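You operate a simulated robot arm through the tools that you are given. There is no shell and no other tool.

The job below is to be done with a simulated robot arm. You get a single attempt, and the scene is never put back.

Task
Wet the left patch of the short moulding and lay leaf from the green booklet on it.
Fine: brush with teal handle, open jar marked water; leaf by the flat brush with green handle, pressed with the white pad with yellow band; tools back, booklet shut, other patch untouched. Set down upright: brush with teal handle, flat brush with green handle.

Only the result counts: the job must be done as asked and must still hold three seconds after the hand-in. Knocking over, shifting, dropping, spilling or breaking anything else fails it.

Robot
A 7-joint arm with a two-finger parallel gripper, fixed in place. Base frame: the origin is on the floor under the middle of its stand, x ahead of it, y to its left, z up; the work surface is at about z = 86. Lengths are in cm, angles in rad, forces in N, time in s.
With the tool pointing down near the work surface it reaches from about 38 to 80 cm from the base axis. Its first joint turns from -2.496 to 2.496 rad. Payload 3 kg.
The TCP is the grasp point between the finger pads, 3 cm short of the fingertips. In the tool frame z runs along the fingers and y along their closing line. The gripper opens to 11 cm. The fingers are 2 cm wide and 1 cm thick; the gripper's body (4.8 by 11.2 cm) begins 5.5 cm behind the TCP.
Orientation is told as [roll, pitch, yaw] about the base's x, y, z axes, in that order, counted from this pose: with the fingers straight down and closing along the base's y, the tool's x points along the base's -x, its y along +y and its z along -z.

Tools
- The arm moves only by the tool jog_arm. Its argument "motion" is one flat list of numbers, 7 for each row, row after row: the shift along the base's x, y, z in units of 100 mm (1.0 is 100 mm), then the turn, a rotation vector about the base's x, y, z in units of 60 degrees (1.0 is 60 degrees), then the gripper command, from -1 (fully open) to 1 (shut), values between in proportion. In form: [tx, ty, tz, ax, ay, az, gripper, tx, ty, tz, ax, ay, az, gripper, ...]. A call has 1 to 20 rows; each row is the pose to reach, as a shift and turn from the pose commanded when the call began. A call with a number of a shift or a turn outside -1 to 1 is refused whole. A row lasts 0.2 s, in which the tool goes at most 5 cm and 0.15 rad; a call with a longer step from one row to the next is refused whole, and so is a gripper value outside its range. A pose out of reach is approached as far as the arm can. The call stops where the force on the tool passes 90 N (or 10 N more than at its start, if that is more) or the arm is blocked; 0.2 s more then pass. Each finger travels about 15.3 cm/s and halts on what it meets, pressing with about 39 N; the grip force reading is that of the motor and also rises with nothing between the fingers. The clock runs only during rows and for 0.2 s after the last one: add rows that repeat a pose to give the fingers time. The reply holds the time, the measured pose of the TCP, the force on the tool along the base axes, the opening and the grip force, in the units named above and with some noise, with the torque about the TCP (base axes, N m) and any sound that the robot's microphone picked up.
- Cameras (640 x 400 px; columns grow to the right, rows downward): "scene" is fixed at [21.98, -65.18, 147.51]; the picture's right is [0.87, -0.49, 0.00], its down [-0.15, -0.27, -0.95] and it looks along [0.47, 0.83, -0.31] (base axes); focal length 314 px, centre (320, 200). "wrist" rides on the gripper at [7.2, 1.7, -10.3] in the tool frame; the picture's right is [-0.23, 0.97, 0.00], its down [-0.76, -0.18, -0.62] and it looks along [-0.61, -0.14, 0.78] (tool axes); focal length 222 px, centre (320, 200). There is no depth. A picture from a camera that has moved, and an enlarged one, comes with that camera's place and axes in the base frame and with its lens.
- snapshot(camera): a new picture of that camera. No time passes.
- lift_body(by): moves the trunk up (or, below 0, down) by that many cm; the arm rides with it, the base frame stays. It gives what a move gives, with no picture.
- zoom(camera, box): a new picture of the part [left, top, right, bottom] of that camera's present view, enlarged. No time passes.
- finish_job(): hands the job in; it is judged then, once.

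Places have to be worked out from the pictures, the camera data and where the tool is seen. Open the gripper and draw the arm clear of the work before you hand the job in, unless the task says otherwise.

The tools are called after ">>>" as a command line: name --argument value ..., lists and objects as JSON in quotes. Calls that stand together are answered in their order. jog_arm: Moves the arm, as the interface text tells. Its arguments: {"type":"object","properties":{"motion":{"type":"array","items":{"type":"number"}}},"required":["motion"]} The other tools are called the same way: lift_body (by) moves the trunk up or down; snapshot (camera) takes a picture; zoom (camera, box) takes an enlarged picture of a part of a camera's view; finish_job () hands the job in.

At the start:

```text
clock: 0.0
eef_pos: [47.88, 26.2, 125.78]
ee_rot: [0.0, -0.001, 0.0]
force: [0.1, 0.1, 0.5]
moment: [0.01, -0.03, -0.01]
finger_gap: 10.99
grip_force: 0.0
trunk travel left (down, up): [-40.0, 9.0]
```

scene: 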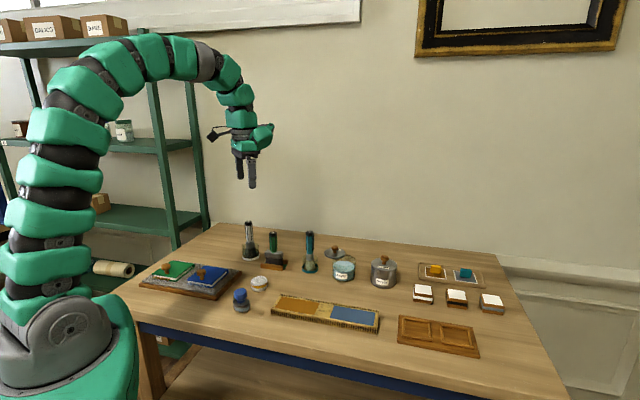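
wrist: 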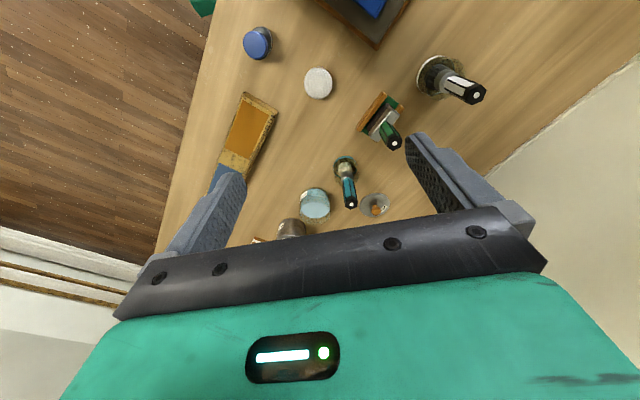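

I'll start by looking closely at the table from the scene camera before moving anything.

>>> zoom --camera "scene" --box '[120, 210, 320, 335]'

>>> zoom --camera "scene" --box '[300, 220, 520, 357]'

>>> snapshot --camera "wrist"

```text
3.20 times, centred on (220, 272) of scene
camera zoom: at [21.98, -65.18, 147.51], right [0.87, -0.49, 0.0], down [-0.15, -0.27, -0.95], along [0.47, 0.83, -0.31], focal length 1006 px, centre (640, -32)
```

zoom: 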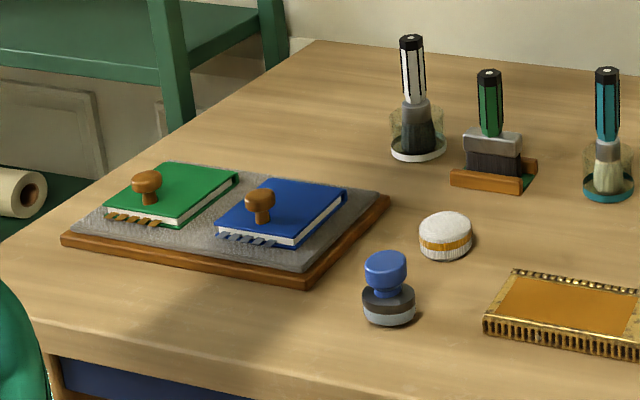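

```text
2.91 times, centred on (410, 288) of scene
camera zoom: at [21.98, -65.18, 147.51], right [0.87, -0.49, 0.0], down [-0.15, -0.27, -0.95], along [0.47, 0.83, -0.31], focal length 915 px, centre (58, -58)
```

zoom: 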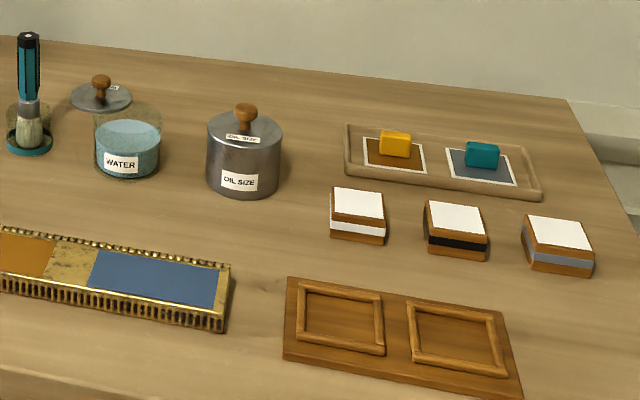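

```text
taken
camera wrist: at [40.74, 28.03, 136.05], right [0.23, 0.97, 0.0], down [0.76, -0.18, 0.62], along [0.61, -0.14, -0.78], focal length 222 px, centre (320, 200)
```

wrist: 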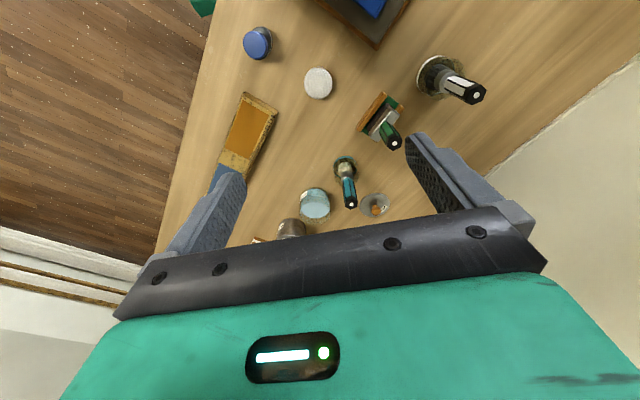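

The scene has one gilt strip with an orange and a blue patch, plus a wooden plate with two framed squares. I'll zoom further to see which is the moulding and to get accurate positions.

>>> zoom --camera "scene" --box '[260, 280, 390, 345]'

>>> zoom --camera "scene" --box '[390, 250, 520, 365]'

>>> zoom --camera "scene" --box '[225, 210, 335, 285]'

>>> zoom --camera "scene" --box '[130, 250, 250, 310]'

>>> zoom --camera "scene" --box '[310, 235, 410, 300]'

>>> zoom --camera "scene" --box '[220, 265, 290, 320]'

```text
4.92 times, centred on (325, 312) of scene
camera zoom: at [21.98, -65.18, 147.51], right [0.87, -0.49, 0.0], down [-0.15, -0.27, -0.95], along [0.47, 0.83, -0.31], focal length 1548 px, centre (295, -354)
```

zoom: 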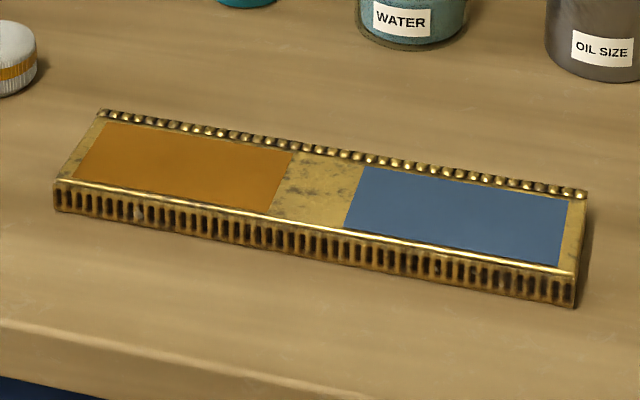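

```text
3.48 times, centred on (455, 308) of scene
camera zoom: at [21.98, -65.18, 147.51], right [0.87, -0.49, 0.0], down [-0.15, -0.27, -0.95], along [0.47, 0.83, -0.31], focal length 1094 px, centre (-150, -174)
```

zoom: 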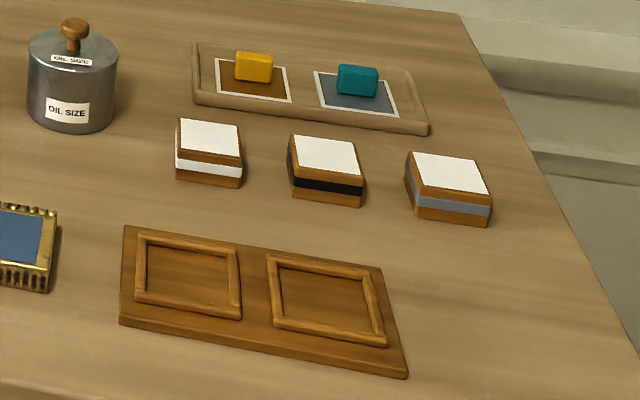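

```text
5.33 times, centred on (280, 248) of scene
camera zoom: at [21.98, -65.18, 147.51], right [0.87, -0.49, 0.0], down [-0.15, -0.27, -0.95], along [0.47, 0.83, -0.31], focal length 1677 px, centre (533, -53)
```

zoom: 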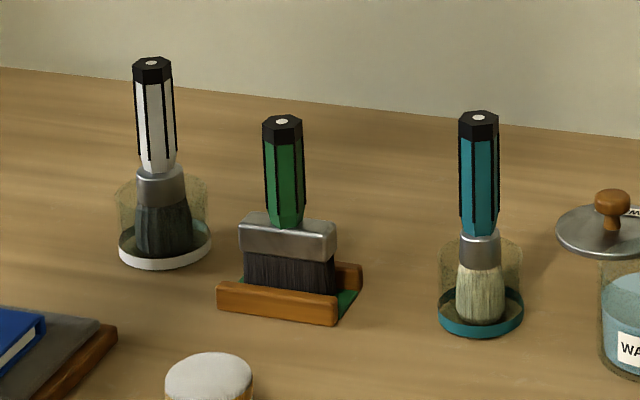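

```text
5.33 times, centred on (190, 280) of scene
camera zoom: at [21.98, -65.18, 147.51], right [0.87, -0.49, 0.0], down [-0.15, -0.27, -0.95], along [0.47, 0.83, -0.31], focal length 1677 px, centre (1013, -227)
```

zoom: 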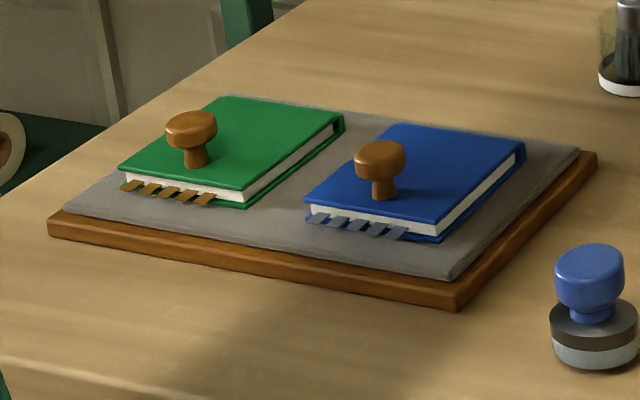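

```text
6.15 times, centred on (360, 268) of scene
camera zoom: at [21.98, -65.18, 147.51], right [0.87, -0.49, 0.0], down [-0.15, -0.27, -0.95], along [0.47, 0.83, -0.31], focal length 1935 px, centre (74, -215)
```

zoom: 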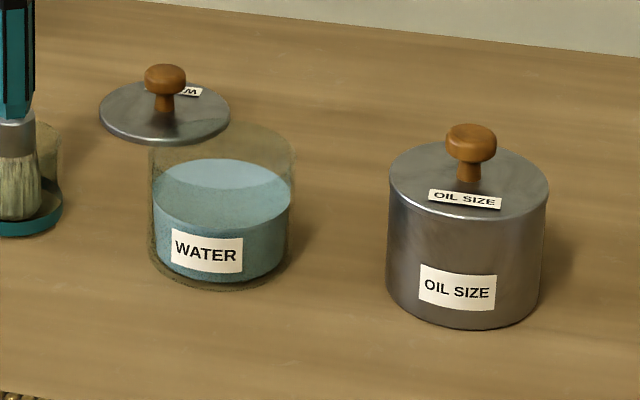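

```text
7.27 times, centred on (255, 292) of scene
camera zoom: at [21.98, -65.18, 147.51], right [0.87, -0.49, 0.0], down [-0.15, -0.27, -0.95], along [0.47, 0.83, -0.31], focal length 2287 px, centre (793, -473)
```

zoom: 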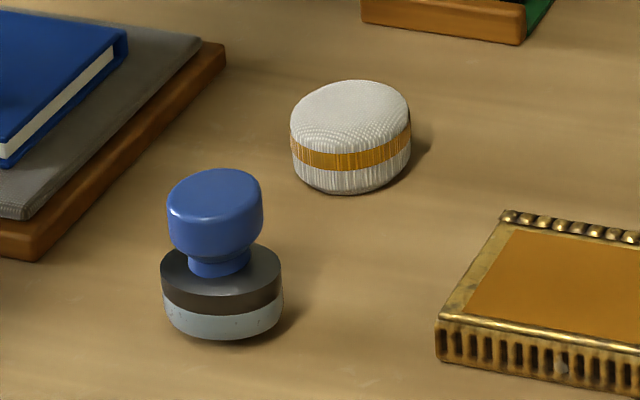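

The gilt strip (about 31 cm, orange patch on the left, blue on the right) is the moulding, with the orange patch centred near (55.6, 8.0, 87.8). The table is turned 45° to the base. I judge the green booklet's knob to be near (23, 44, 92), so I'll move the open gripper that way, turning it 45° so it closes along the table's long side.

>>> jog_arm --motion '[-0.167, 0.133, -0.1, 0, 0, 0.125, -1, -0.333, 0.267, -0.2, 0, 0, 0.25, -1, -0.5, 0.4, -0.3, 0, 0, 0.375, -1, -0.667, 0.533, -0.4, 0, 0, 0.5, -1, -0.833, 0.667, -0.5, 0, 0, 0.625, -1, -1, 0.8, -0.6, 0, 0, 0.75, -1, -1, 0.8, -0.6, 0, 0, 0.75, -1]'

```text
clock: 1.6
eef_pos: [37.91, 34.33, 119.81]
ee_rot: [0.0, -0.001, 0.785]
force: [-0.1, 0.1, 0.8]
moment: [-0.01, 0.0, -0.03]
finger_gap: 11.0
grip_force: 0.1
trunk travel left (down, up): [-40.0, 9.0]
```

The arm turned to 45° as asked. I continue toward a spot above and slightly in front of the green booklet, so the wrist camera looks down on it.

>>> jog_arm --motion '[-0.25, 0.2, -0.15, 0, 0, 0, -1, -0.5, 0.4, -0.3, 0, 0, 0, -1, -0.75, 0.6, -0.5, 0, 0, 0, -1, -1, 0.75, -0.7, 0, 0, 0, -1, -1, 0.75, -0.7, 0, 0, 0, -1]'

>>> snapshot --camera "wrist"

>>> snapshot --camera "scene"

```text
clock: 2.8
eef_pos: [27.84, 41.77, 112.5]
ee_rot: [0.001, 0.002, 0.786]
force: [-0.4, 0.6, 1.0]
moment: [-0.04, 0.02, 0.0]
finger_gap: 11.0
grip_force: 0.0
trunk travel left (down, up): [-40.0, 9.0]
```

```text
taken
camera wrist: at [21.71, 37.9, 122.92], right [-0.53, 0.85, 0.0], down [0.66, 0.41, 0.62], along [0.53, 0.33, -0.78], focal length 222 px, centre (320, 200)
```

wrist: 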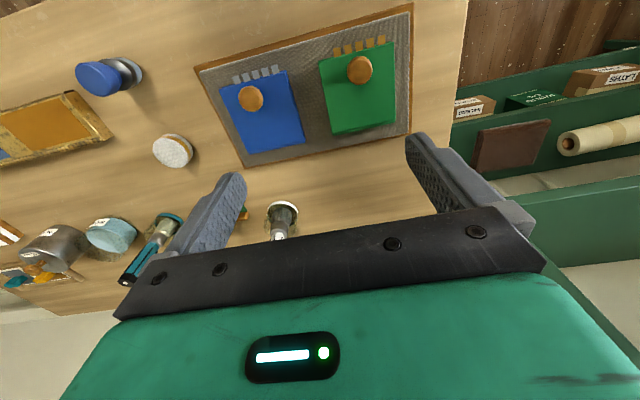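

```text
taken
```

scene: 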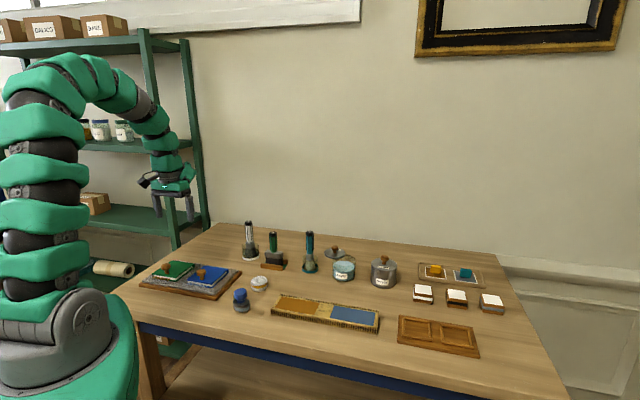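

The wrist view shows both booklets: tabs and knob at the front edge, spine at the back. I'll zoom in to pin down the knob and hinge.

>>> zoom --camera "wrist" --box '[300, 20, 430, 150]'

>>> zoom --camera "scene" --box '[135, 250, 245, 305]'

```text
3.08 times, centred on (365, 85) of wrist
camera zoom: at [21.71, 37.9, 122.92], right [-0.53, 0.85, 0.0], down [0.66, 0.41, 0.62], along [0.53, 0.33, -0.78], focal length 684 px, centre (182, 554)
```

zoom: 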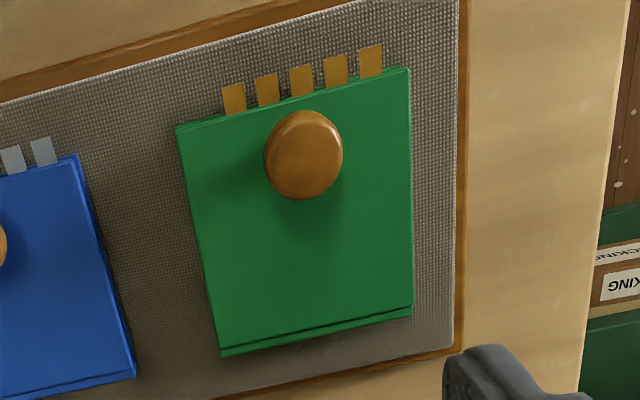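

```text
5.82 times, centred on (190, 278) of scene
camera zoom: at [21.98, -65.18, 147.51], right [0.87, -0.49, 0.0], down [-0.15, -0.27, -0.95], along [0.47, 0.83, -0.31], focal length 1830 px, centre (1076, -251)
```

zoom: 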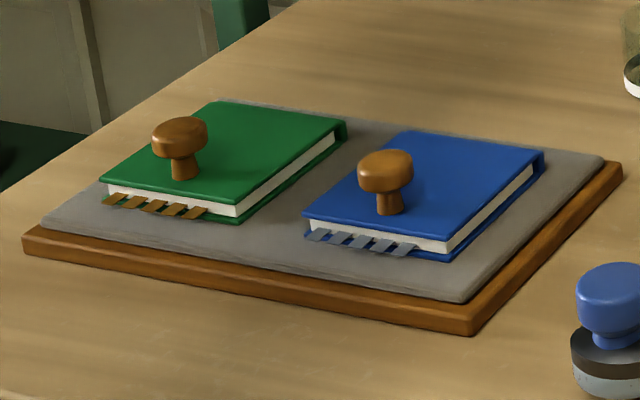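

The knob head comes out at about (23.05, 44.35, 92.4) from both cameras, with the hinge line about 8.3 cm behind it. I'll line up above the knob.

>>> jog_arm --motion '[-0.16, 0.09, -0.25, 0, 0, 0, -1, -0.32, 0.17, -0.5, 0, 0, 0, -1, -0.479, 0.258, -0.75, 0, 0, 0, -1, -0.479, 0.258, -0.95, 0, 0, 0, -1, -0.479, 0.258, -0.95, 0, 0, 0, -1]'

>>> snapshot --camera "wrist"

>>> zoom --camera "scene" --box '[110, 180, 270, 305]'

```text
clock: 4.0
eef_pos: [22.95, 44.42, 103.24]
ee_rot: [0.001, -0.002, 0.785]
force: [-0.2, -0.9, -0.4]
moment: [-0.03, -0.01, -0.01]
finger_gap: 10.99
grip_force: 0.1
trunk travel left (down, up): [-40.0, 9.0]
```

```text
taken
camera wrist: at [16.83, 40.64, 113.62], right [-0.53, 0.85, 0.0], down [0.66, 0.41, 0.62], along [0.53, 0.33, -0.78], focal length 222 px, centre (320, 200)
```

wrist: 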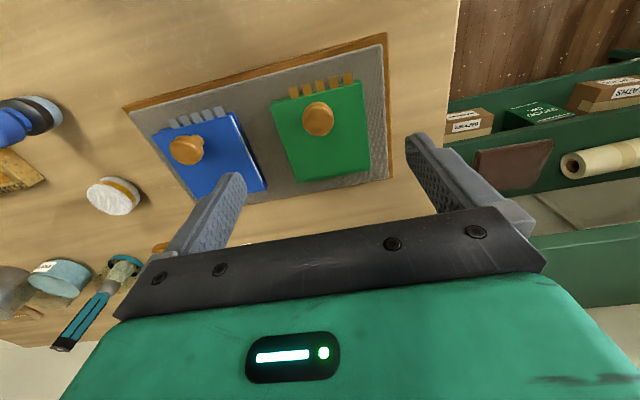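

```text
3.20 times, centred on (190, 242) of scene
camera zoom: at [21.98, -65.18, 147.51], right [0.87, -0.49, 0.0], down [-0.15, -0.27, -0.95], along [0.47, 0.83, -0.31], focal length 1006 px, centre (736, 64)
```

zoom: 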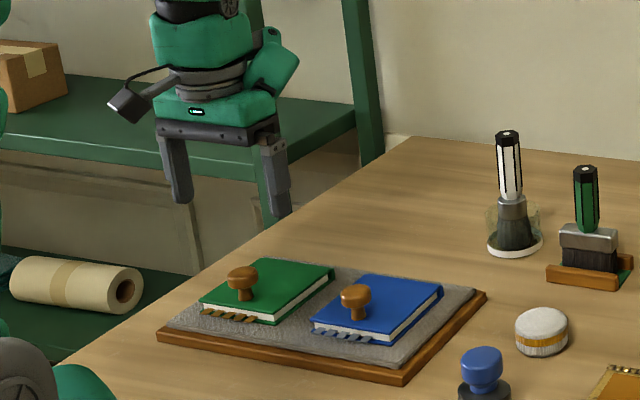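

>>> zoom --camera "wrist" --box '[260, 60, 380, 190]'

```text
3.08 times, centred on (320, 125) of wrist
camera zoom: at [16.83, 40.64, 113.62], right [-0.53, 0.85, 0.0], down [0.66, 0.41, 0.62], along [0.53, 0.33, -0.78], focal length 684 px, centre (320, 431)
```

zoom: 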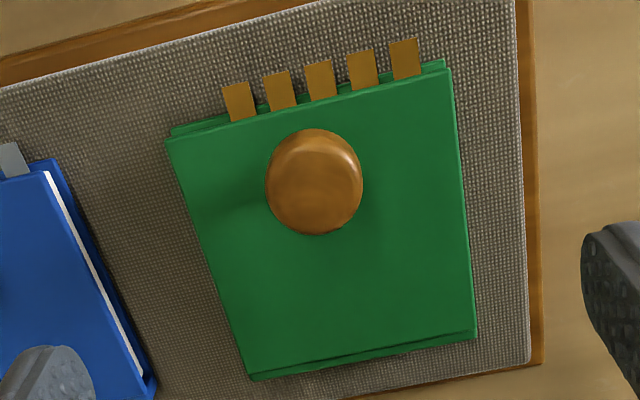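

The knob is right under the gripper at (23.0, 44.3). I descend with open fingers until the tips are about 1 cm over the cover, watching the force.

>>> jog_arm --motion '[0, 0, -0.3, 0, 0, 0, -1, 0, 0, -0.6, 0, 0, 0, -1, 0, 0, -0.8, 0, 0, 0, -1, 0, 0, -0.92, 0, 0, 0, -1, 0, 0, -0.92, 0, 0, 0, -1]'

>>> snapshot --camera "wrist"

>>> zoom --camera "scene" --box '[110, 210, 230, 305]'

```text
clock: 5.2
eef_pos: [22.83, 44.47, 93.8]
ee_rot: [-0.001, 0.001, 0.786]
force: [-0.2, -0.3, -0.6]
moment: [0.01, -0.03, 0.0]
finger_gap: 10.99
grip_force: 0.0
trunk travel left (down, up): [-40.0, 9.0]
```

```text
taken
camera wrist: at [16.74, 40.61, 104.24], right [-0.53, 0.85, 0.0], down [0.66, 0.41, 0.62], along [0.53, 0.33, -0.78], focal length 222 px, centre (320, 200)
```

wrist: 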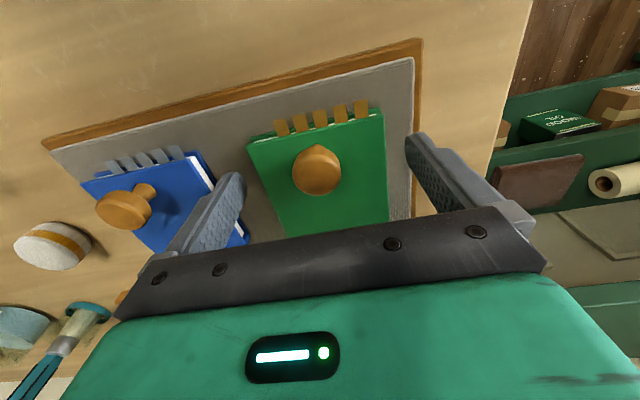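

```text
4.21 times, centred on (170, 258) of scene
camera zoom: at [21.98, -65.18, 147.51], right [0.87, -0.49, 0.0], down [-0.15, -0.27, -0.95], along [0.47, 0.83, -0.31], focal length 1324 px, centre (952, -42)
```

zoom: 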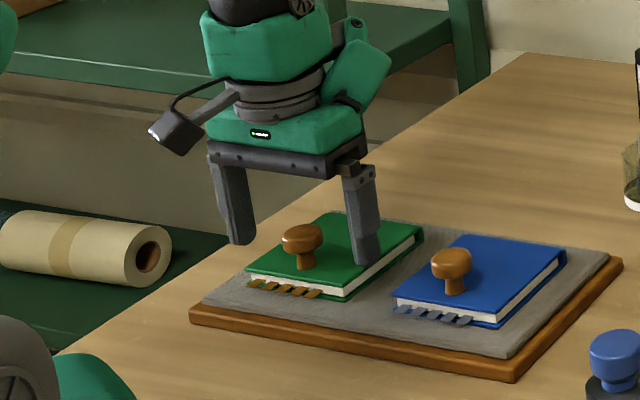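

The tips straddle the knob without touching. I nudge the tool to centre it on the knob and close to a narrow gap first, then look.

>>> jog_arm --motion '[0.015, -0.018, -0.01, 0, 0, 0, -0.3, 0.015, -0.018, -0.02, 0, 0, 0, 0.2, 0.015, -0.018, -0.02, 0, 0, 0, 0.2, 0.015, -0.018, -0.02, 0, 0, 0, 0.2]'

>>> snapshot --camera "wrist"

>>> zoom --camera "scene" --box '[130, 220, 220, 300]'

```text
clock: 6.2
eef_pos: [23.1, 44.1, 93.8]
ee_rot: [-0.001, 0.001, 0.785]
force: [0.2, 0.9, 0.4]
moment: [-0.01, 0.01, -0.01]
finger_gap: 4.42
grip_force: 0.1
trunk travel left (down, up): [-40.0, 9.0]
```

```text
taken
camera wrist: at [16.93, 40.32, 104.13], right [-0.53, 0.85, 0.0], down [0.66, 0.41, 0.62], along [0.53, 0.33, -0.78], focal length 222 px, centre (320, 200)
```

wrist: 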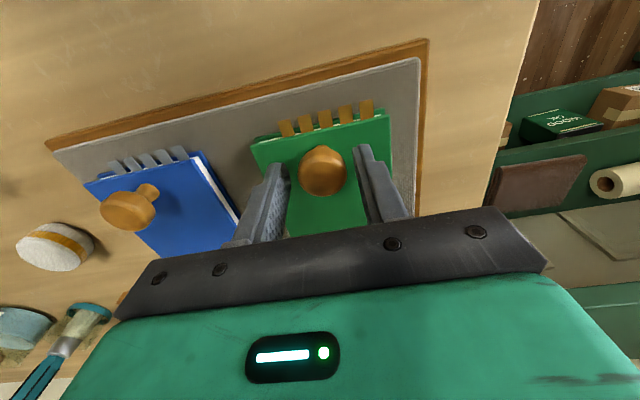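

```text
5.00 times, centred on (175, 260) of scene
camera zoom: at [21.98, -65.18, 147.51], right [0.87, -0.49, 0.0], down [-0.15, -0.27, -0.95], along [0.47, 0.83, -0.31], focal length 1572 px, centre (1045, -100)
```

zoom: 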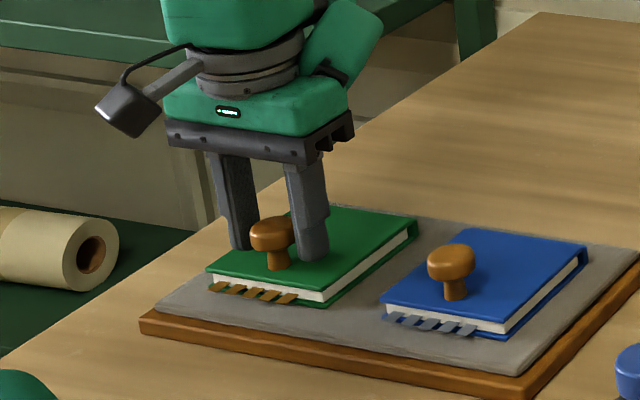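

The knob sits midway between the fingers. Now I close on it.

>>> jog_arm --motion '[0, 0, 0, 0, 0, 0, 0.5, 0, 0, 0, 0, 0, 0, 0.8, 0, 0, 0, 0, 0, 0, 0.8, 0, 0, 0, 0, 0, 0, 0.8]'

>>> snapshot --camera "wrist"

```text
clock: 7.2
eef_pos: [23.13, 44.14, 93.82]
ee_rot: [0.0, 0.001, 0.786]
force: [-15.3, 16.1, -0.8]
moment: [0.27, 0.34, -0.04]
finger_gap: 2.89
grip_force: 45.3
trunk travel left (down, up): [-40.0, 9.0]
```

```text
taken
camera wrist: at [16.8, 40.44, 104.13], right [-0.53, 0.85, 0.0], down [0.66, 0.41, 0.62], along [0.53, 0.33, -0.78], focal length 222 px, centre (320, 200)
```

wrist: 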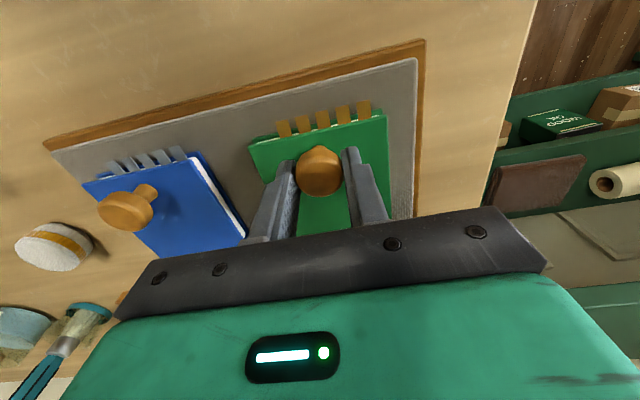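

It's gripped (gap 2.89) with a sideways force of about 22 N, so the hand is slightly off-centre. I ease the hand along (-x, +y) a little to relieve it.

>>> jog_arm --motion '[-0.006, 0.006, 0, 0, 0, 0, 0.8, -0.01, 0.01, 0, 0, 0, 0, 0.8, -0.01, 0.01, 0, 0, 0, 0, 0.8]'

```text
clock: 8.0
eef_pos: [23.18, 44.28, 93.81]
ee_rot: [-0.003, 0.002, 0.784]
force: [-6.9, 9.0, -7.9]
moment: [-0.2, 0.4, 0.02]
finger_gap: 2.92
grip_force: 45.4
trunk travel left (down, up): [-40.0, 9.0]
```

>>> jog_arm --motion '[-0.007, 0.007, 0, 0, 0, 0, 0.8, -0.007, 0.007, 0, 0, 0, 0, 0.8, -0.007, 0.007, 0.0, 0, 0, 0, 0.8]'

```text
clock: 8.8
eef_pos: [22.99, 44.28, 93.78]
ee_rot: [-0.001, 0.003, 0.787]
force: [-1.2, -0.2, -9.5]
moment: [-0.57, 0.49, 0.03]
finger_gap: 2.9
grip_force: 44.8
trunk travel left (down, up): [-40.0, 9.0]
```

Sideways load is gone, leaving a light pull from the cover. I start opening the cover along an arc about its back hinge (hinge about 8.1 cm behind, z≈89.4), turning the tool with it, 10° first.

>>> jog_arm --motion '[0.0141, 0.0141, 0.035, -0.0295, 0.0295, 0, 0.8, 0.0293, 0.0293, 0.0692, -0.0589, 0.0589, 0, 0.8, 0.0455, 0.0455, 0.1024, -0.0884, 0.0884, 0, 0.8, 0.0628, 0.0628, 0.1345, -0.1179, 0.1179, 0, 0.8, 0.0628, 0.0628, 0.1345, -0.1179, 0.1179, 0, 0.8]'

>>> zoom --camera "scene" --box '[130, 220, 220, 300]'

```text
clock: 10.0
eef_pos: [23.66, 44.84, 95.19]
ee_rot: [0.0, 0.177, 0.785]
force: [-2.5, -5.4, -9.2]
moment: [-0.66, 0.58, 0.03]
finger_gap: 2.91
grip_force: 44.8
trunk travel left (down, up): [-40.0, 9.0]
```

```text
5.00 times, centred on (175, 260) of scene
camera zoom: at [21.98, -65.18, 147.51], right [0.87, -0.49, 0.0], down [-0.15, -0.27, -0.95], along [0.47, 0.83, -0.31], focal length 1572 px, centre (1045, -100)
```

zoom: 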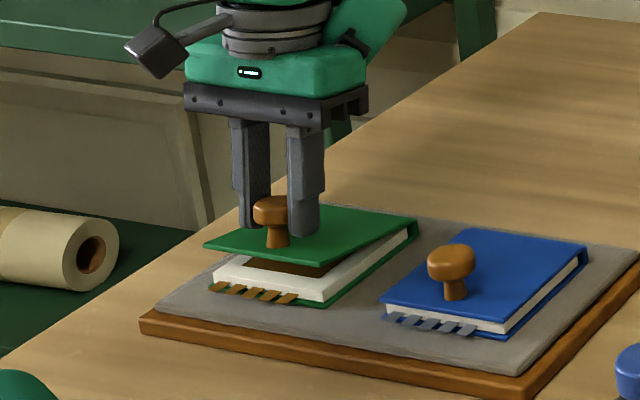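

The cover lifts cleanly, showing a page with a leaf inside, and the forces stay mild (about 10 N). I continue the arc to 30°, leading slightly with the rotation to relieve the twist.

>>> jog_arm --motion '[0.0182, 0.0182, 0.026, -0.0412, 0.0412, 0, 0.8, 0.0373, 0.0373, 0.0559, -0.0825, 0.0825, 0, 0.8, 0.0573, 0.0573, 0.0846, -0.112, 0.112, 0, 0.8, 0.0783, 0.0783, 0.112, -0.1414, 0.1414, 0, 0.8, 0.1001, 0.1001, 0.1381, -0.1709, 0.1709, 0, 0.8, 0.1226, 0.1226, 0.1629, -0.2003, 0.2003, 0, 0.8, 0.1458, 0.1458, 0.1862, -0.2298, 0.2298, 0, 0.8, 0.1698, 0.1698, 0.2081, -0.2593, 0.2593, 0, 0.8, 0.1698, 0.1698, 0.2081, -0.2593, 0.2593, 0, 0.8]'

>>> zoom --camera "scene" --box '[120, 190, 240, 300]'

```text
clock: 12.0
eef_pos: [25.38, 46.59, 97.29]
ee_rot: [0.0, 0.559, 0.787]
force: [2.2, -2.9, 8.3]
moment: [0.25, -0.25, 0.01]
finger_gap: 2.9
grip_force: 44.3
trunk travel left (down, up): [-40.0, 9.0]
```

```text
3.64 times, centred on (180, 245) of scene
camera zoom: at [21.98, -65.18, 147.51], right [0.87, -0.49, 0.0], down [-0.15, -0.27, -0.95], along [0.47, 0.83, -0.31], focal length 1144 px, centre (829, 36)
```

zoom: 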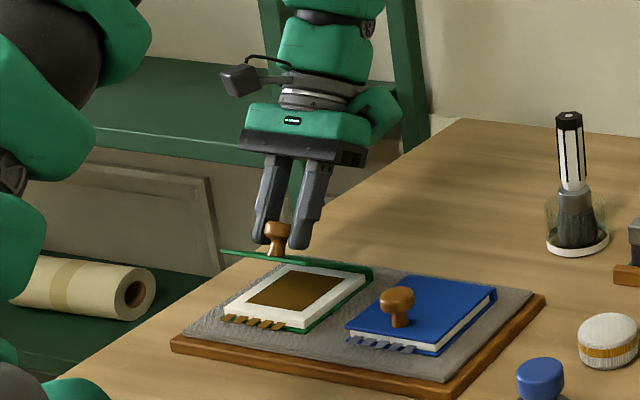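

The page with the leaf is showing and the cover follows well; forces are small. I continue from 30° to 50°.

>>> jog_arm --motion '[0.0246, 0.0246, 0.0223, -0.028, 0.028, 0, 0.8, 0.0499, 0.0499, 0.0421, -0.056, 0.056, 0, 0.8, 0.0757, 0.0757, 0.0594, -0.084, 0.084, 0, 0.8, 0.1019, 0.1019, 0.0751, -0.112, 0.112, 0, 0.8, 0.1287, 0.1287, 0.0891, -0.14, 0.14, 0, 0.8, 0.1558, 0.1558, 0.1014, -0.168, 0.168, 0, 0.8, 0.1833, 0.1833, 0.1121, -0.196, 0.196, 0, 0.8, 0.2111, 0.2111, 0.121, -0.2239, 0.2239, 0, 0.8, 0.2111, 0.2111, 0.121, -0.2239, 0.2239, 0, 0.8]'

>>> zoom --camera "scene" --box '[120, 190, 240, 300]'

```text
clock: 14.0
eef_pos: [25.61, 46.83, 97.21]
ee_rot: [0.002, 0.849, 0.787]
force: [-5.4, 26.9, -19.6]
moment: [0.51, -0.01, -0.32]
finger_gap: 2.88
grip_force: 45.1
out of reach, approached as far as the arm can: row 6, 7, 8, 9
trunk travel left (down, up): [-40.0, 9.0]
```

```text
3.64 times, centred on (180, 245) of scene
camera zoom: at [21.98, -65.18, 147.51], right [0.87, -0.49, 0.0], down [-0.15, -0.27, -0.95], along [0.47, 0.83, -0.31], focal length 1144 px, centre (829, 36)
```

zoom: 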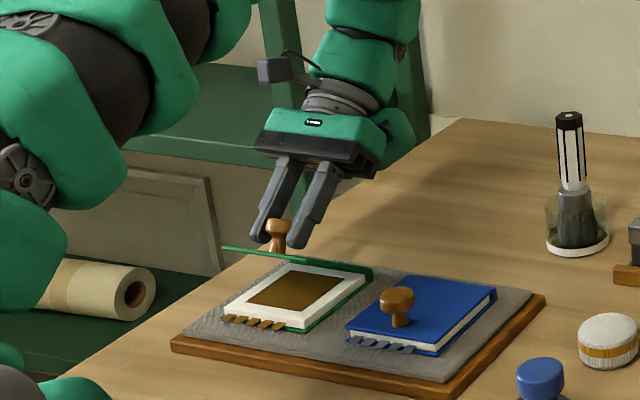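

The arm hits its reach limit with the tool tilted about 48°; the knob pivoted in the fingers instead, which is useful to know. I'll tilt the tool back by about 15° and then go on with the pivoting in the grip.

>>> jog_arm --motion '[0, 0, 0, 0.0177, -0.0177, 0, 0.8, 0, 0, 0, 0.0354, -0.0354, 0, 0.8, 0, 0, 0, 0.053, -0.053, 0, 0.8, 0, 0, 0, 0.0707, -0.0707, 0, 0.8, 0, 0, 0, 0.0884, -0.0884, 0, 0.8, 0, 0, 0, 0.106, -0.106, 0, 0.8, 0, 0, 0, 0.1237, -0.1237, 0, 0.8, 0, 0, 0, 0.1414, -0.1414, 0, 0.8, 0, 0, 0, 0.159, -0.159, 0, 0.8, 0, 0, 0, 0.1768, -0.1768, 0, 0.8, 0, 0, 0, 0.1768, -0.1768, 0, 0.8]'

>>> zoom --camera "scene" --box '[120, 190, 240, 300]'

```text
clock: 16.4
eef_pos: [25.27, 46.47, 97.33]
ee_rot: [0.003, 0.628, 0.785]
force: [-39.8, 11.2, 6.7]
moment: [-0.57, 1.24, -0.15]
finger_gap: 2.91
grip_force: 45.1
out of reach, approached as far as the arm can: row 1
trunk travel left (down, up): [-40.0, 9.0]
```

```text
3.64 times, centred on (180, 245) of scene
camera zoom: at [21.98, -65.18, 147.51], right [0.87, -0.49, 0.0], down [-0.15, -0.27, -0.95], along [0.47, 0.83, -0.31], focal length 1144 px, centre (829, 36)
```

zoom: 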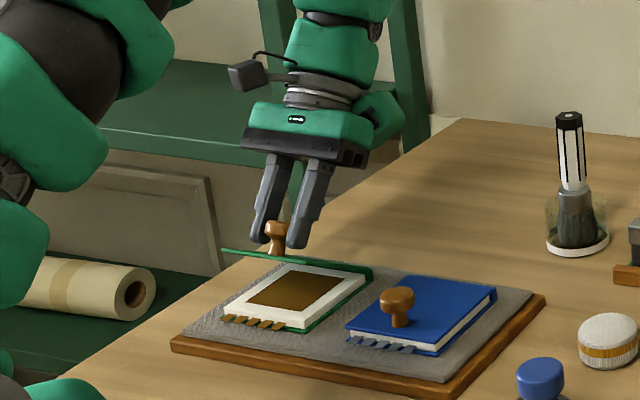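

The knob is held but the hand now carries about 40 N sideways. I relieve it by shifting back along the closing line and slightly outward from the hinge.

>>> jog_arm --motion '[-0.011, 0.006, 0.004, 0, 0, 0, 0.8, -0.021, 0.012, 0.008, 0, 0, 0, 0.8, -0.032, 0.018, 0.012, 0, 0, 0, 0.8, -0.032, 0.018, 0.012, 0, 0, 0, 0.8]'

```text
clock: 17.4
eef_pos: [25.28, 46.49, 97.53]
ee_rot: [-0.003, 0.628, 0.783]
force: [-21.0, -6.4, 5.6]
moment: [-0.76, 0.96, -0.11]
finger_gap: 2.9
grip_force: 45.0
trunk travel left (down, up): [-40.0, 9.0]
```

The load is falling. I go on moving the knob along its circle with the tool tilt fixed at 36°, letting the knob pivot, for another 20°.

>>> jog_arm --motion '[0.0163, 0.0303, 0.02, 0, 0, 0, 0.8, 0.039, 0.053, 0.038, 0, 0, 0, 0.8, 0.0623, 0.0763, 0.055, 0, 0, 0, 0.8, 0.0863, 0.1003, 0.071, 0, 0, 0, 0.8, 0.1111, 0.1251, 0.087, 0, 0, 0, 0.8, 0.1365, 0.1505, 0.102, 0, 0, 0, 0.8, 0.162, 0.176, 0.115, 0, 0, 0, 0.8, 0.1881, 0.2021, 0.127, 0, 0, 0, 0.8, 0.1881, 0.2021, 0.127, 0, 0, 0, 0.8]'

>>> zoom --camera "scene" --box '[120, 190, 240, 300]'

```text
clock: 19.4
eef_pos: [27.25, 48.59, 98.77]
ee_rot: [-0.001, 0.626, 0.786]
force: [-5.6, -15.9, 5.5]
moment: [-0.97, 0.78, 0.1]
finger_gap: 2.87
grip_force: 45.4
trunk travel left (down, up): [-40.0, 9.0]
```

```text
3.64 times, centred on (180, 245) of scene
camera zoom: at [21.98, -65.18, 147.51], right [0.87, -0.49, 0.0], down [-0.15, -0.27, -0.95], along [0.47, 0.83, -0.31], focal length 1144 px, centre (829, 36)
```

zoom: 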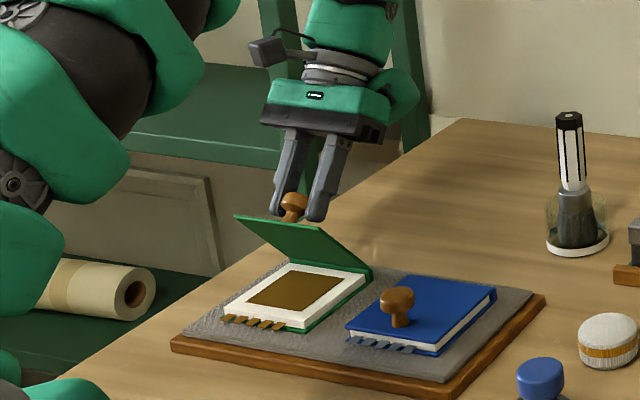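

The cover is at roughly 50° with moderate load and nothing else has moved. I keep following the circle to about 80°.

>>> jog_arm --motion '[0.0262, 0.0262, 0.01, 0, 0, 0, 0.8, 0.053, 0.053, 0.018, 0, 0, 0, 0.8, 0.0792, 0.0792, 0.025, 0, 0, 0, 0.8, 0.1061, 0.1061, 0.03, 0, 0, 0, 0.8, 0.1322, 0.1322, 0.036, 0, 0, 0, 0.8, 0.1591, 0.1591, 0.04, 0, 0, 0, 0.8, 0.186, 0.186, 0.042, 0, 0, 0, 0.8, 0.2128, 0.2128, 0.043, 0, 0, 0, 0.8, 0.2397, 0.2397, 0.042, 0, 0, 0, 0.8, 0.2666, 0.2666, 0.04, 0, 0, 0, 0.8, 0.2927, 0.2927, 0.036, 0, 0, 0, 0.8, 0.3196, 0.3196, 0.03, 0, 0, 0, 0.8, 0.3196, 0.3196, 0.03, 0, 0, 0, 0.8]'

>>> zoom --camera "scene" --box '[120, 190, 240, 300]'

```text
clock: 22.2
eef_pos: [30.49, 51.72, 99.09]
ee_rot: [0.001, 0.628, 0.789]
force: [0.9, -14.8, 19.4]
moment: [-1.15, 0.96, 0.26]
finger_gap: 2.9
grip_force: 44.9
trunk travel left (down, up): [-40.0, 9.0]
```

```text
3.64 times, centred on (180, 245) of scene
camera zoom: at [21.98, -65.18, 147.51], right [0.87, -0.49, 0.0], down [-0.15, -0.27, -0.95], along [0.47, 0.83, -0.31], focal length 1144 px, centre (829, 36)
```

zoom: 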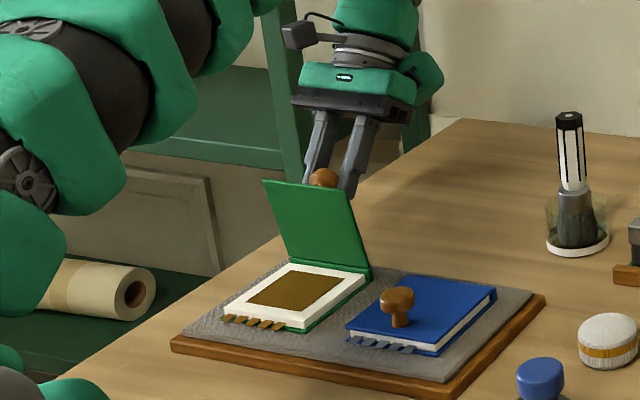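

It's near 78° now. I go past vertical in one more gentle step, raising slightly to relieve the radial push.

>>> jog_arm --motion '[0.0269, 0.0269, 0.012, 0, 0, 0, 0.8, 0.053, 0.053, 0.01, 0, 0, 0, 0.8, 0.0799, 0.0799, 0.003, 0, 0, 0, 0.8, 0.1061, 0.1061, -0.007, 0, 0, 0, 0.8, 0.1315, 0.1315, -0.02, 0, 0, 0, 0.8, 0.1563, 0.1563, -0.036, 0, 0, 0, 0.8, 0.1563, 0.1563, -0.036, 0, 0, 0, 0.8]'

>>> zoom --camera "scene" --box '[120, 190, 240, 300]'

```text
clock: 23.8
eef_pos: [30.67, 51.86, 98.86]
ee_rot: [0.0, 0.628, 0.785]
force: [2.9, -1.9, 8.9]
moment: [-0.06, 0.09, 0.03]
finger_gap: 2.92
grip_force: 45.8
out of reach, approached as far as the arm can: row 2, 3, 4, 5, 6, 7
trunk travel left (down, up): [-40.0, 9.0]
```

```text
3.64 times, centred on (180, 245) of scene
camera zoom: at [21.98, -65.18, 147.51], right [0.87, -0.49, 0.0], down [-0.15, -0.27, -0.95], along [0.47, 0.83, -0.31], focal length 1144 px, centre (829, 36)
```

zoom: 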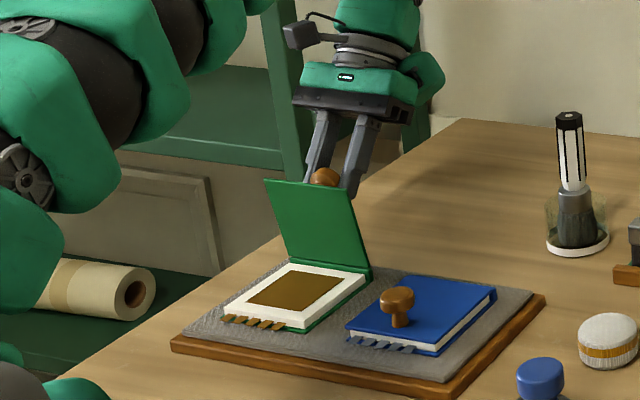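

The reach limit appears again at this tilt, so I tilt the tool back upright by about 22° around the knob before going on.

>>> jog_arm --motion '[-0.003, -0.003, 0.002, 0.0236, -0.0236, 0, 0.8, -0.006, -0.006, 0.004, 0.0471, -0.0471, 0, 0.8, -0.009, -0.009, 0.006, 0.0707, -0.0707, 0, 0.8, -0.012, -0.012, 0.009, 0.0943, -0.0943, 0, 0.8, -0.016, -0.016, 0.011, 0.1178, -0.1178, 0, 0.8, -0.019, -0.019, 0.013, 0.1414, -0.1414, 0, 0.8, -0.022, -0.022, 0.015, 0.165, -0.165, 0, 0.8, -0.025, -0.025, 0.017, 0.1886, -0.1886, 0, 0.8, -0.028, -0.028, 0.019, 0.2121, -0.2121, 0, 0.8, -0.031, -0.031, 0.021, 0.2357, -0.2357, 0, 0.8, -0.034, -0.034, 0.022, 0.2593, -0.2593, 0, 0.8, -0.034, -0.034, 0.022, 0.2593, -0.2593, 0, 0.8]'

>>> zoom --camera "scene" --box '[120, 190, 240, 300]'

```text
clock: 26.4
eef_pos: [30.21, 51.46, 99.27]
ee_rot: [0.0, 0.243, 0.786]
force: [-0.2, 0.1, 9.4]
moment: [-0.15, 0.14, 0.08]
finger_gap: 2.54
grip_force: 44.8
trunk travel left (down, up): [-40.0, 9.0]
```

```text
3.64 times, centred on (180, 245) of scene
camera zoom: at [21.98, -65.18, 147.51], right [0.87, -0.49, 0.0], down [-0.15, -0.27, -0.95], along [0.47, 0.83, -0.31], focal length 1144 px, centre (829, 36)
```

zoom: 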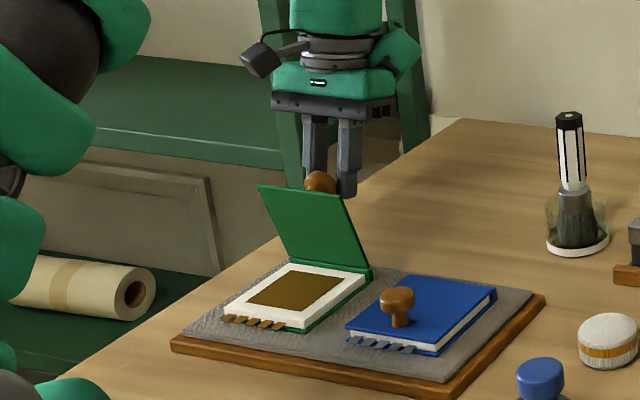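

The finger gap shrank to 2.54, so the grip on the knob has changed. I look closely before moving on.

>>> zoom --camera "scene" --box '[160, 210, 230, 270]'

>>> snapshot --camera "wrist"

>>> zoom --camera "wrist" --box '[260, 110, 400, 220]'

```text
6.67 times, centred on (195, 240) of scene
camera zoom: at [21.98, -65.18, 147.51], right [0.87, -0.49, 0.0], down [-0.15, -0.27, -0.95], along [0.47, 0.83, -0.31], focal length 2096 px, centre (1153, -67)
```

zoom: 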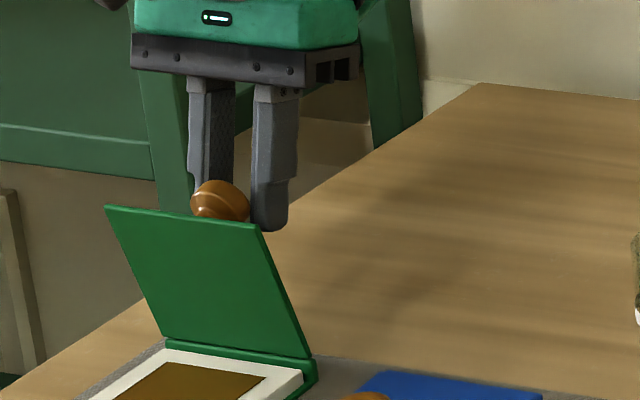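

```text
taken
camera wrist: at [25.95, 49.58, 111.1], right [-0.53, 0.84, -0.05], down [0.75, 0.5, 0.42], along [0.38, 0.18, -0.91], focal length 222 px, centre (320, 200)
```

wrist: 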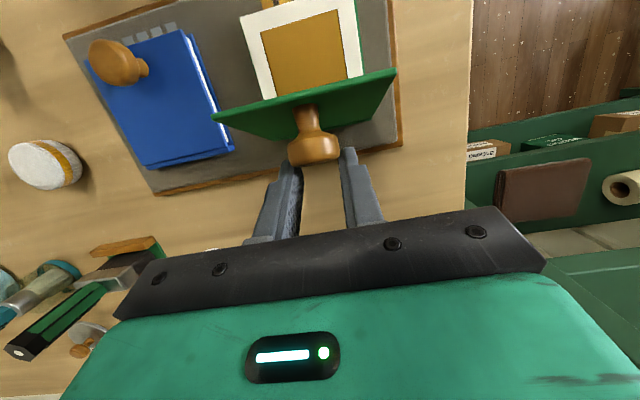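

```text
3.64 times, centred on (330, 165) of wrist
camera zoom: at [25.95, 49.58, 111.1], right [-0.53, 0.84, -0.05], down [0.75, 0.5, 0.42], along [0.38, 0.18, -0.91], focal length 808 px, centre (284, 327)
```

zoom: 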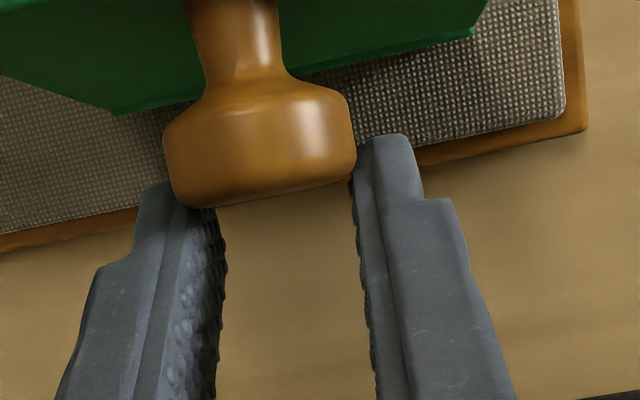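

The knob has slid to the very edge of the pads (its centre is at about (28.95, 50.2, 98.2), cover at about 72°). I'll test carefully: pull a tiny 3 mm further in the opening direction and watch whether the gap holds.

>>> jog_arm --motion '[0.007, 0.007, 0, 0, 0, 0, 0.8, 0.014, 0.014, 0, 0, 0, 0, 0.8, 0.021, 0.021, 0, 0, 0, 0, 0.8, 0.021, 0.021, 0, 0, 0, 0, 0.8]'

>>> zoom --camera "wrist" --box '[260, 110, 400, 220]'

```text
clock: 27.4
eef_pos: [30.32, 51.6, 99.38]
ee_rot: [-0.001, 0.244, 0.786]
force: [-10.1, -5.4, 0.7]
moment: [-0.65, 0.84, -0.09]
finger_gap: 2.5
grip_force: 44.6
trunk travel left (down, up): [-40.0, 9.0]
```

```text
3.64 times, centred on (330, 165) of wrist
camera zoom: at [26.07, 49.72, 111.07], right [-0.53, 0.84, -0.06], down [0.76, 0.5, 0.42], along [0.38, 0.18, -0.91], focal length 808 px, centre (284, 327)
```

zoom: 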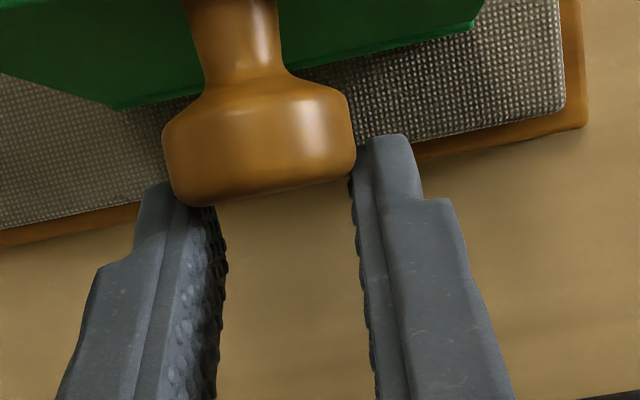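

The grip seems to hold, with the knob tending to turn with the hand. I'll use that: rotate hand and knob rigidly together about the hinge by 15°, which stays within the tilt limit here.

>>> jog_arm --motion '[0.0306, 0.0306, -0.0107, -0.0295, 0.0295, 0, 0.8, 0.0609, 0.0609, -0.0232, -0.0589, 0.0589, 0, 0.8, 0.0908, 0.0908, -0.0377, -0.0884, 0.0884, 0, 0.8, 0.1201, 0.1201, -0.0539, -0.1179, 0.1179, 0, 0.8, 0.149, 0.149, -0.0719, -0.1473, 0.1473, 0, 0.8, 0.1773, 0.1773, -0.0917, -0.1768, 0.1768, 0, 0.8, 0.1773, 0.1773, -0.0917, -0.1768, 0.1768, 0, 0.8]'

>>> zoom --camera "wrist" --box '[260, 110, 400, 220]'

>>> zoom --camera "scene" --box '[120, 190, 240, 300]'

```text
clock: 29.0
eef_pos: [32.35, 53.4, 98.27]
ee_rot: [-0.001, 0.509, 0.787]
force: [-17.6, -9.2, -33.3]
moment: [0.18, 0.1, -0.12]
finger_gap: 2.46
grip_force: 44.9
trunk travel left (down, up): [-40.0, 9.0]
```

```text
3.64 times, centred on (330, 165) of wrist
camera zoom: at [30.19, 53.83, 110.85], right [-0.55, 0.83, -0.11], down [0.81, 0.56, 0.17], along [0.21, 0.01, -0.98], focal length 808 px, centre (284, 327)
```

zoom: 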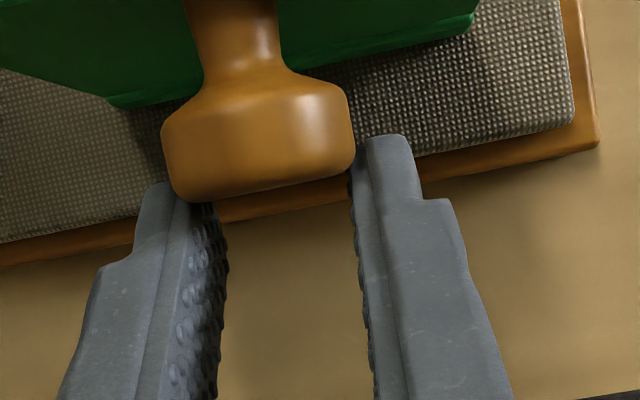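

```text
3.64 times, centred on (180, 245) of scene
camera zoom: at [21.98, -65.18, 147.51], right [0.87, -0.49, 0.0], down [-0.15, -0.27, -0.95], along [0.47, 0.83, -0.31], focal length 1144 px, centre (829, 36)
```

zoom: 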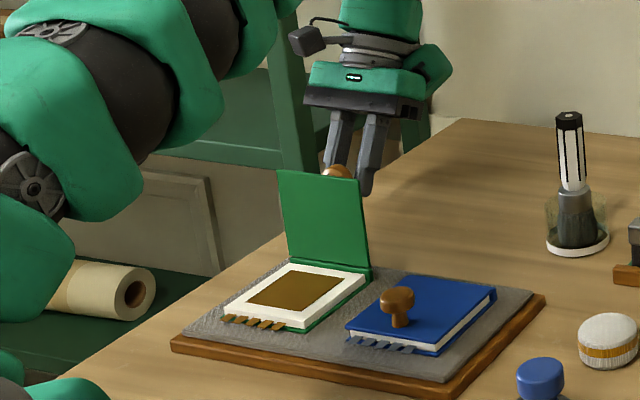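

The cover is near vertical (about 87°) and I'm pulling a bit upward on it. I lower slightly and pull a bit further back past vertical.

>>> jog_arm --motion '[0.007, 0.007, -0.015, 0, 0, 0, 0.8, 0.018, 0.018, -0.03, -0.01, 0.01, 0, 0.8, 0.036, 0.036, -0.035, -0.02, 0.02, 0, 0.8, 0.053, 0.053, -0.04, -0.02, 0.02, 0, 0.8, 0.053, 0.053, -0.04, -0.02, 0.02, 0, 0.8]'

>>> zoom --camera "wrist" --box '[260, 110, 400, 220]'

>>> zoom --camera "scene" --box '[120, 190, 240, 300]'

```text
clock: 30.2
eef_pos: [32.81, 54.03, 97.83]
ee_rot: [-0.001, 0.535, 0.785]
force: [-0.8, 0.1, 0.6]
moment: [0.01, -0.03, 0.0]
finger_gap: 1.13
grip_force: 0.1
trunk travel left (down, up): [-40.0, 9.0]
```

```text
3.64 times, centred on (330, 165) of wrist
camera zoom: at [31.01, 54.67, 110.53], right [-0.55, 0.83, -0.12], down [0.81, 0.56, 0.15], along [0.19, -0.01, -0.98], focal length 808 px, centre (284, 327)
```

zoom: 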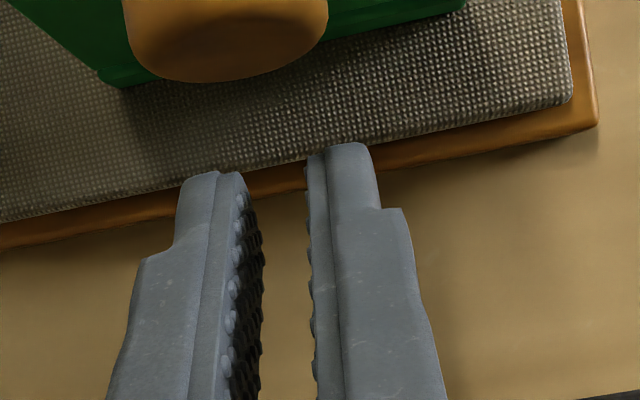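

```text
3.64 times, centred on (180, 245) of scene
camera zoom: at [21.98, -65.18, 147.51], right [0.87, -0.49, 0.0], down [-0.15, -0.27, -0.95], along [0.47, 0.83, -0.31], focal length 1144 px, centre (829, 36)
```

zoom: 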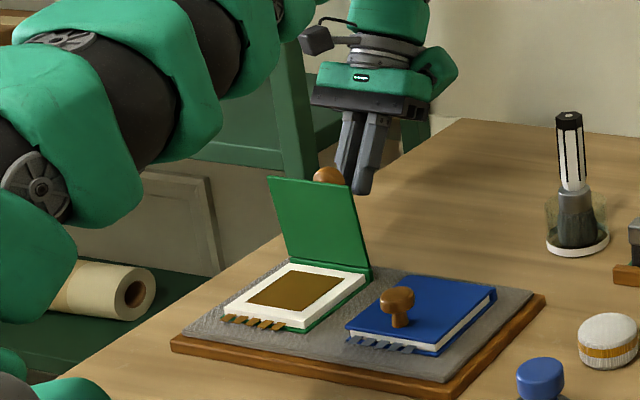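

The knob slipped off, but the cover seems to have stayed standing at about 80°. I hold still for a moment to see whether the hinge keeps it there.

>>> jog_arm --motion '[0, 0, 0, 0, 0, 0, 0.8, 0, 0, 0, 0, 0, 0, 0.8]'

>>> zoom --camera "scene" --box '[120, 190, 240, 300]'

```text
clock: 30.8
eef_pos: [32.79, 54.06, 97.95]
ee_rot: [0.0, 0.534, 0.784]
force: [-1.2, 0.0, 0.0]
moment: [0.0, 0.0, -0.01]
finger_gap: 1.09
grip_force: 0.1
trunk travel left (down, up): [-40.0, 9.0]
```

```text
3.64 times, centred on (180, 245) of scene
camera zoom: at [21.98, -65.18, 147.51], right [0.87, -0.49, 0.0], down [-0.15, -0.27, -0.95], along [0.47, 0.83, -0.31], focal length 1144 px, centre (829, 36)
```

zoom: 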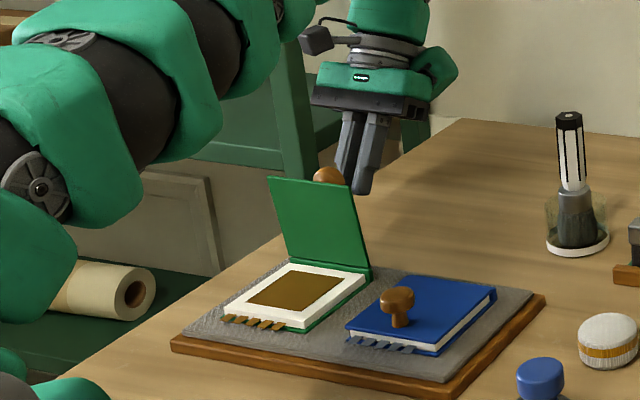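

The hinge holds the cover by friction at about 80°. I'll withdraw the hand upward and straighten it, then push the cover a bit further open from the inside.

>>> jog_arm --motion '[0.02, 0.02, 0.15, 0.0721, -0.0721, 0, 0.8, 0.02, 0.02, 0.35, 0.1442, -0.1442, 0, 0.9, 0.02, 0.02, 0.6, 0.2163, -0.2163, 0, 1, 0.02, 0.02, 0.85, 0.2885, -0.2885, 0, 1, 0.02, 0.02, 1.0, 0.3606, -0.3606, 0, 1, 0.02, 0.02, 1.0, 0.3606, -0.3606, 0, 1]'

```text
clock: 32.2
eef_pos: [32.82, 54.07, 107.94]
ee_rot: [-0.002, 0.001, 0.785]
force: [0.2, 0.2, 0.7]
moment: [0.04, 0.01, -0.03]
finger_gap: 0.03
grip_force: 38.1
trunk travel left (down, up): [-40.0, 9.0]
```

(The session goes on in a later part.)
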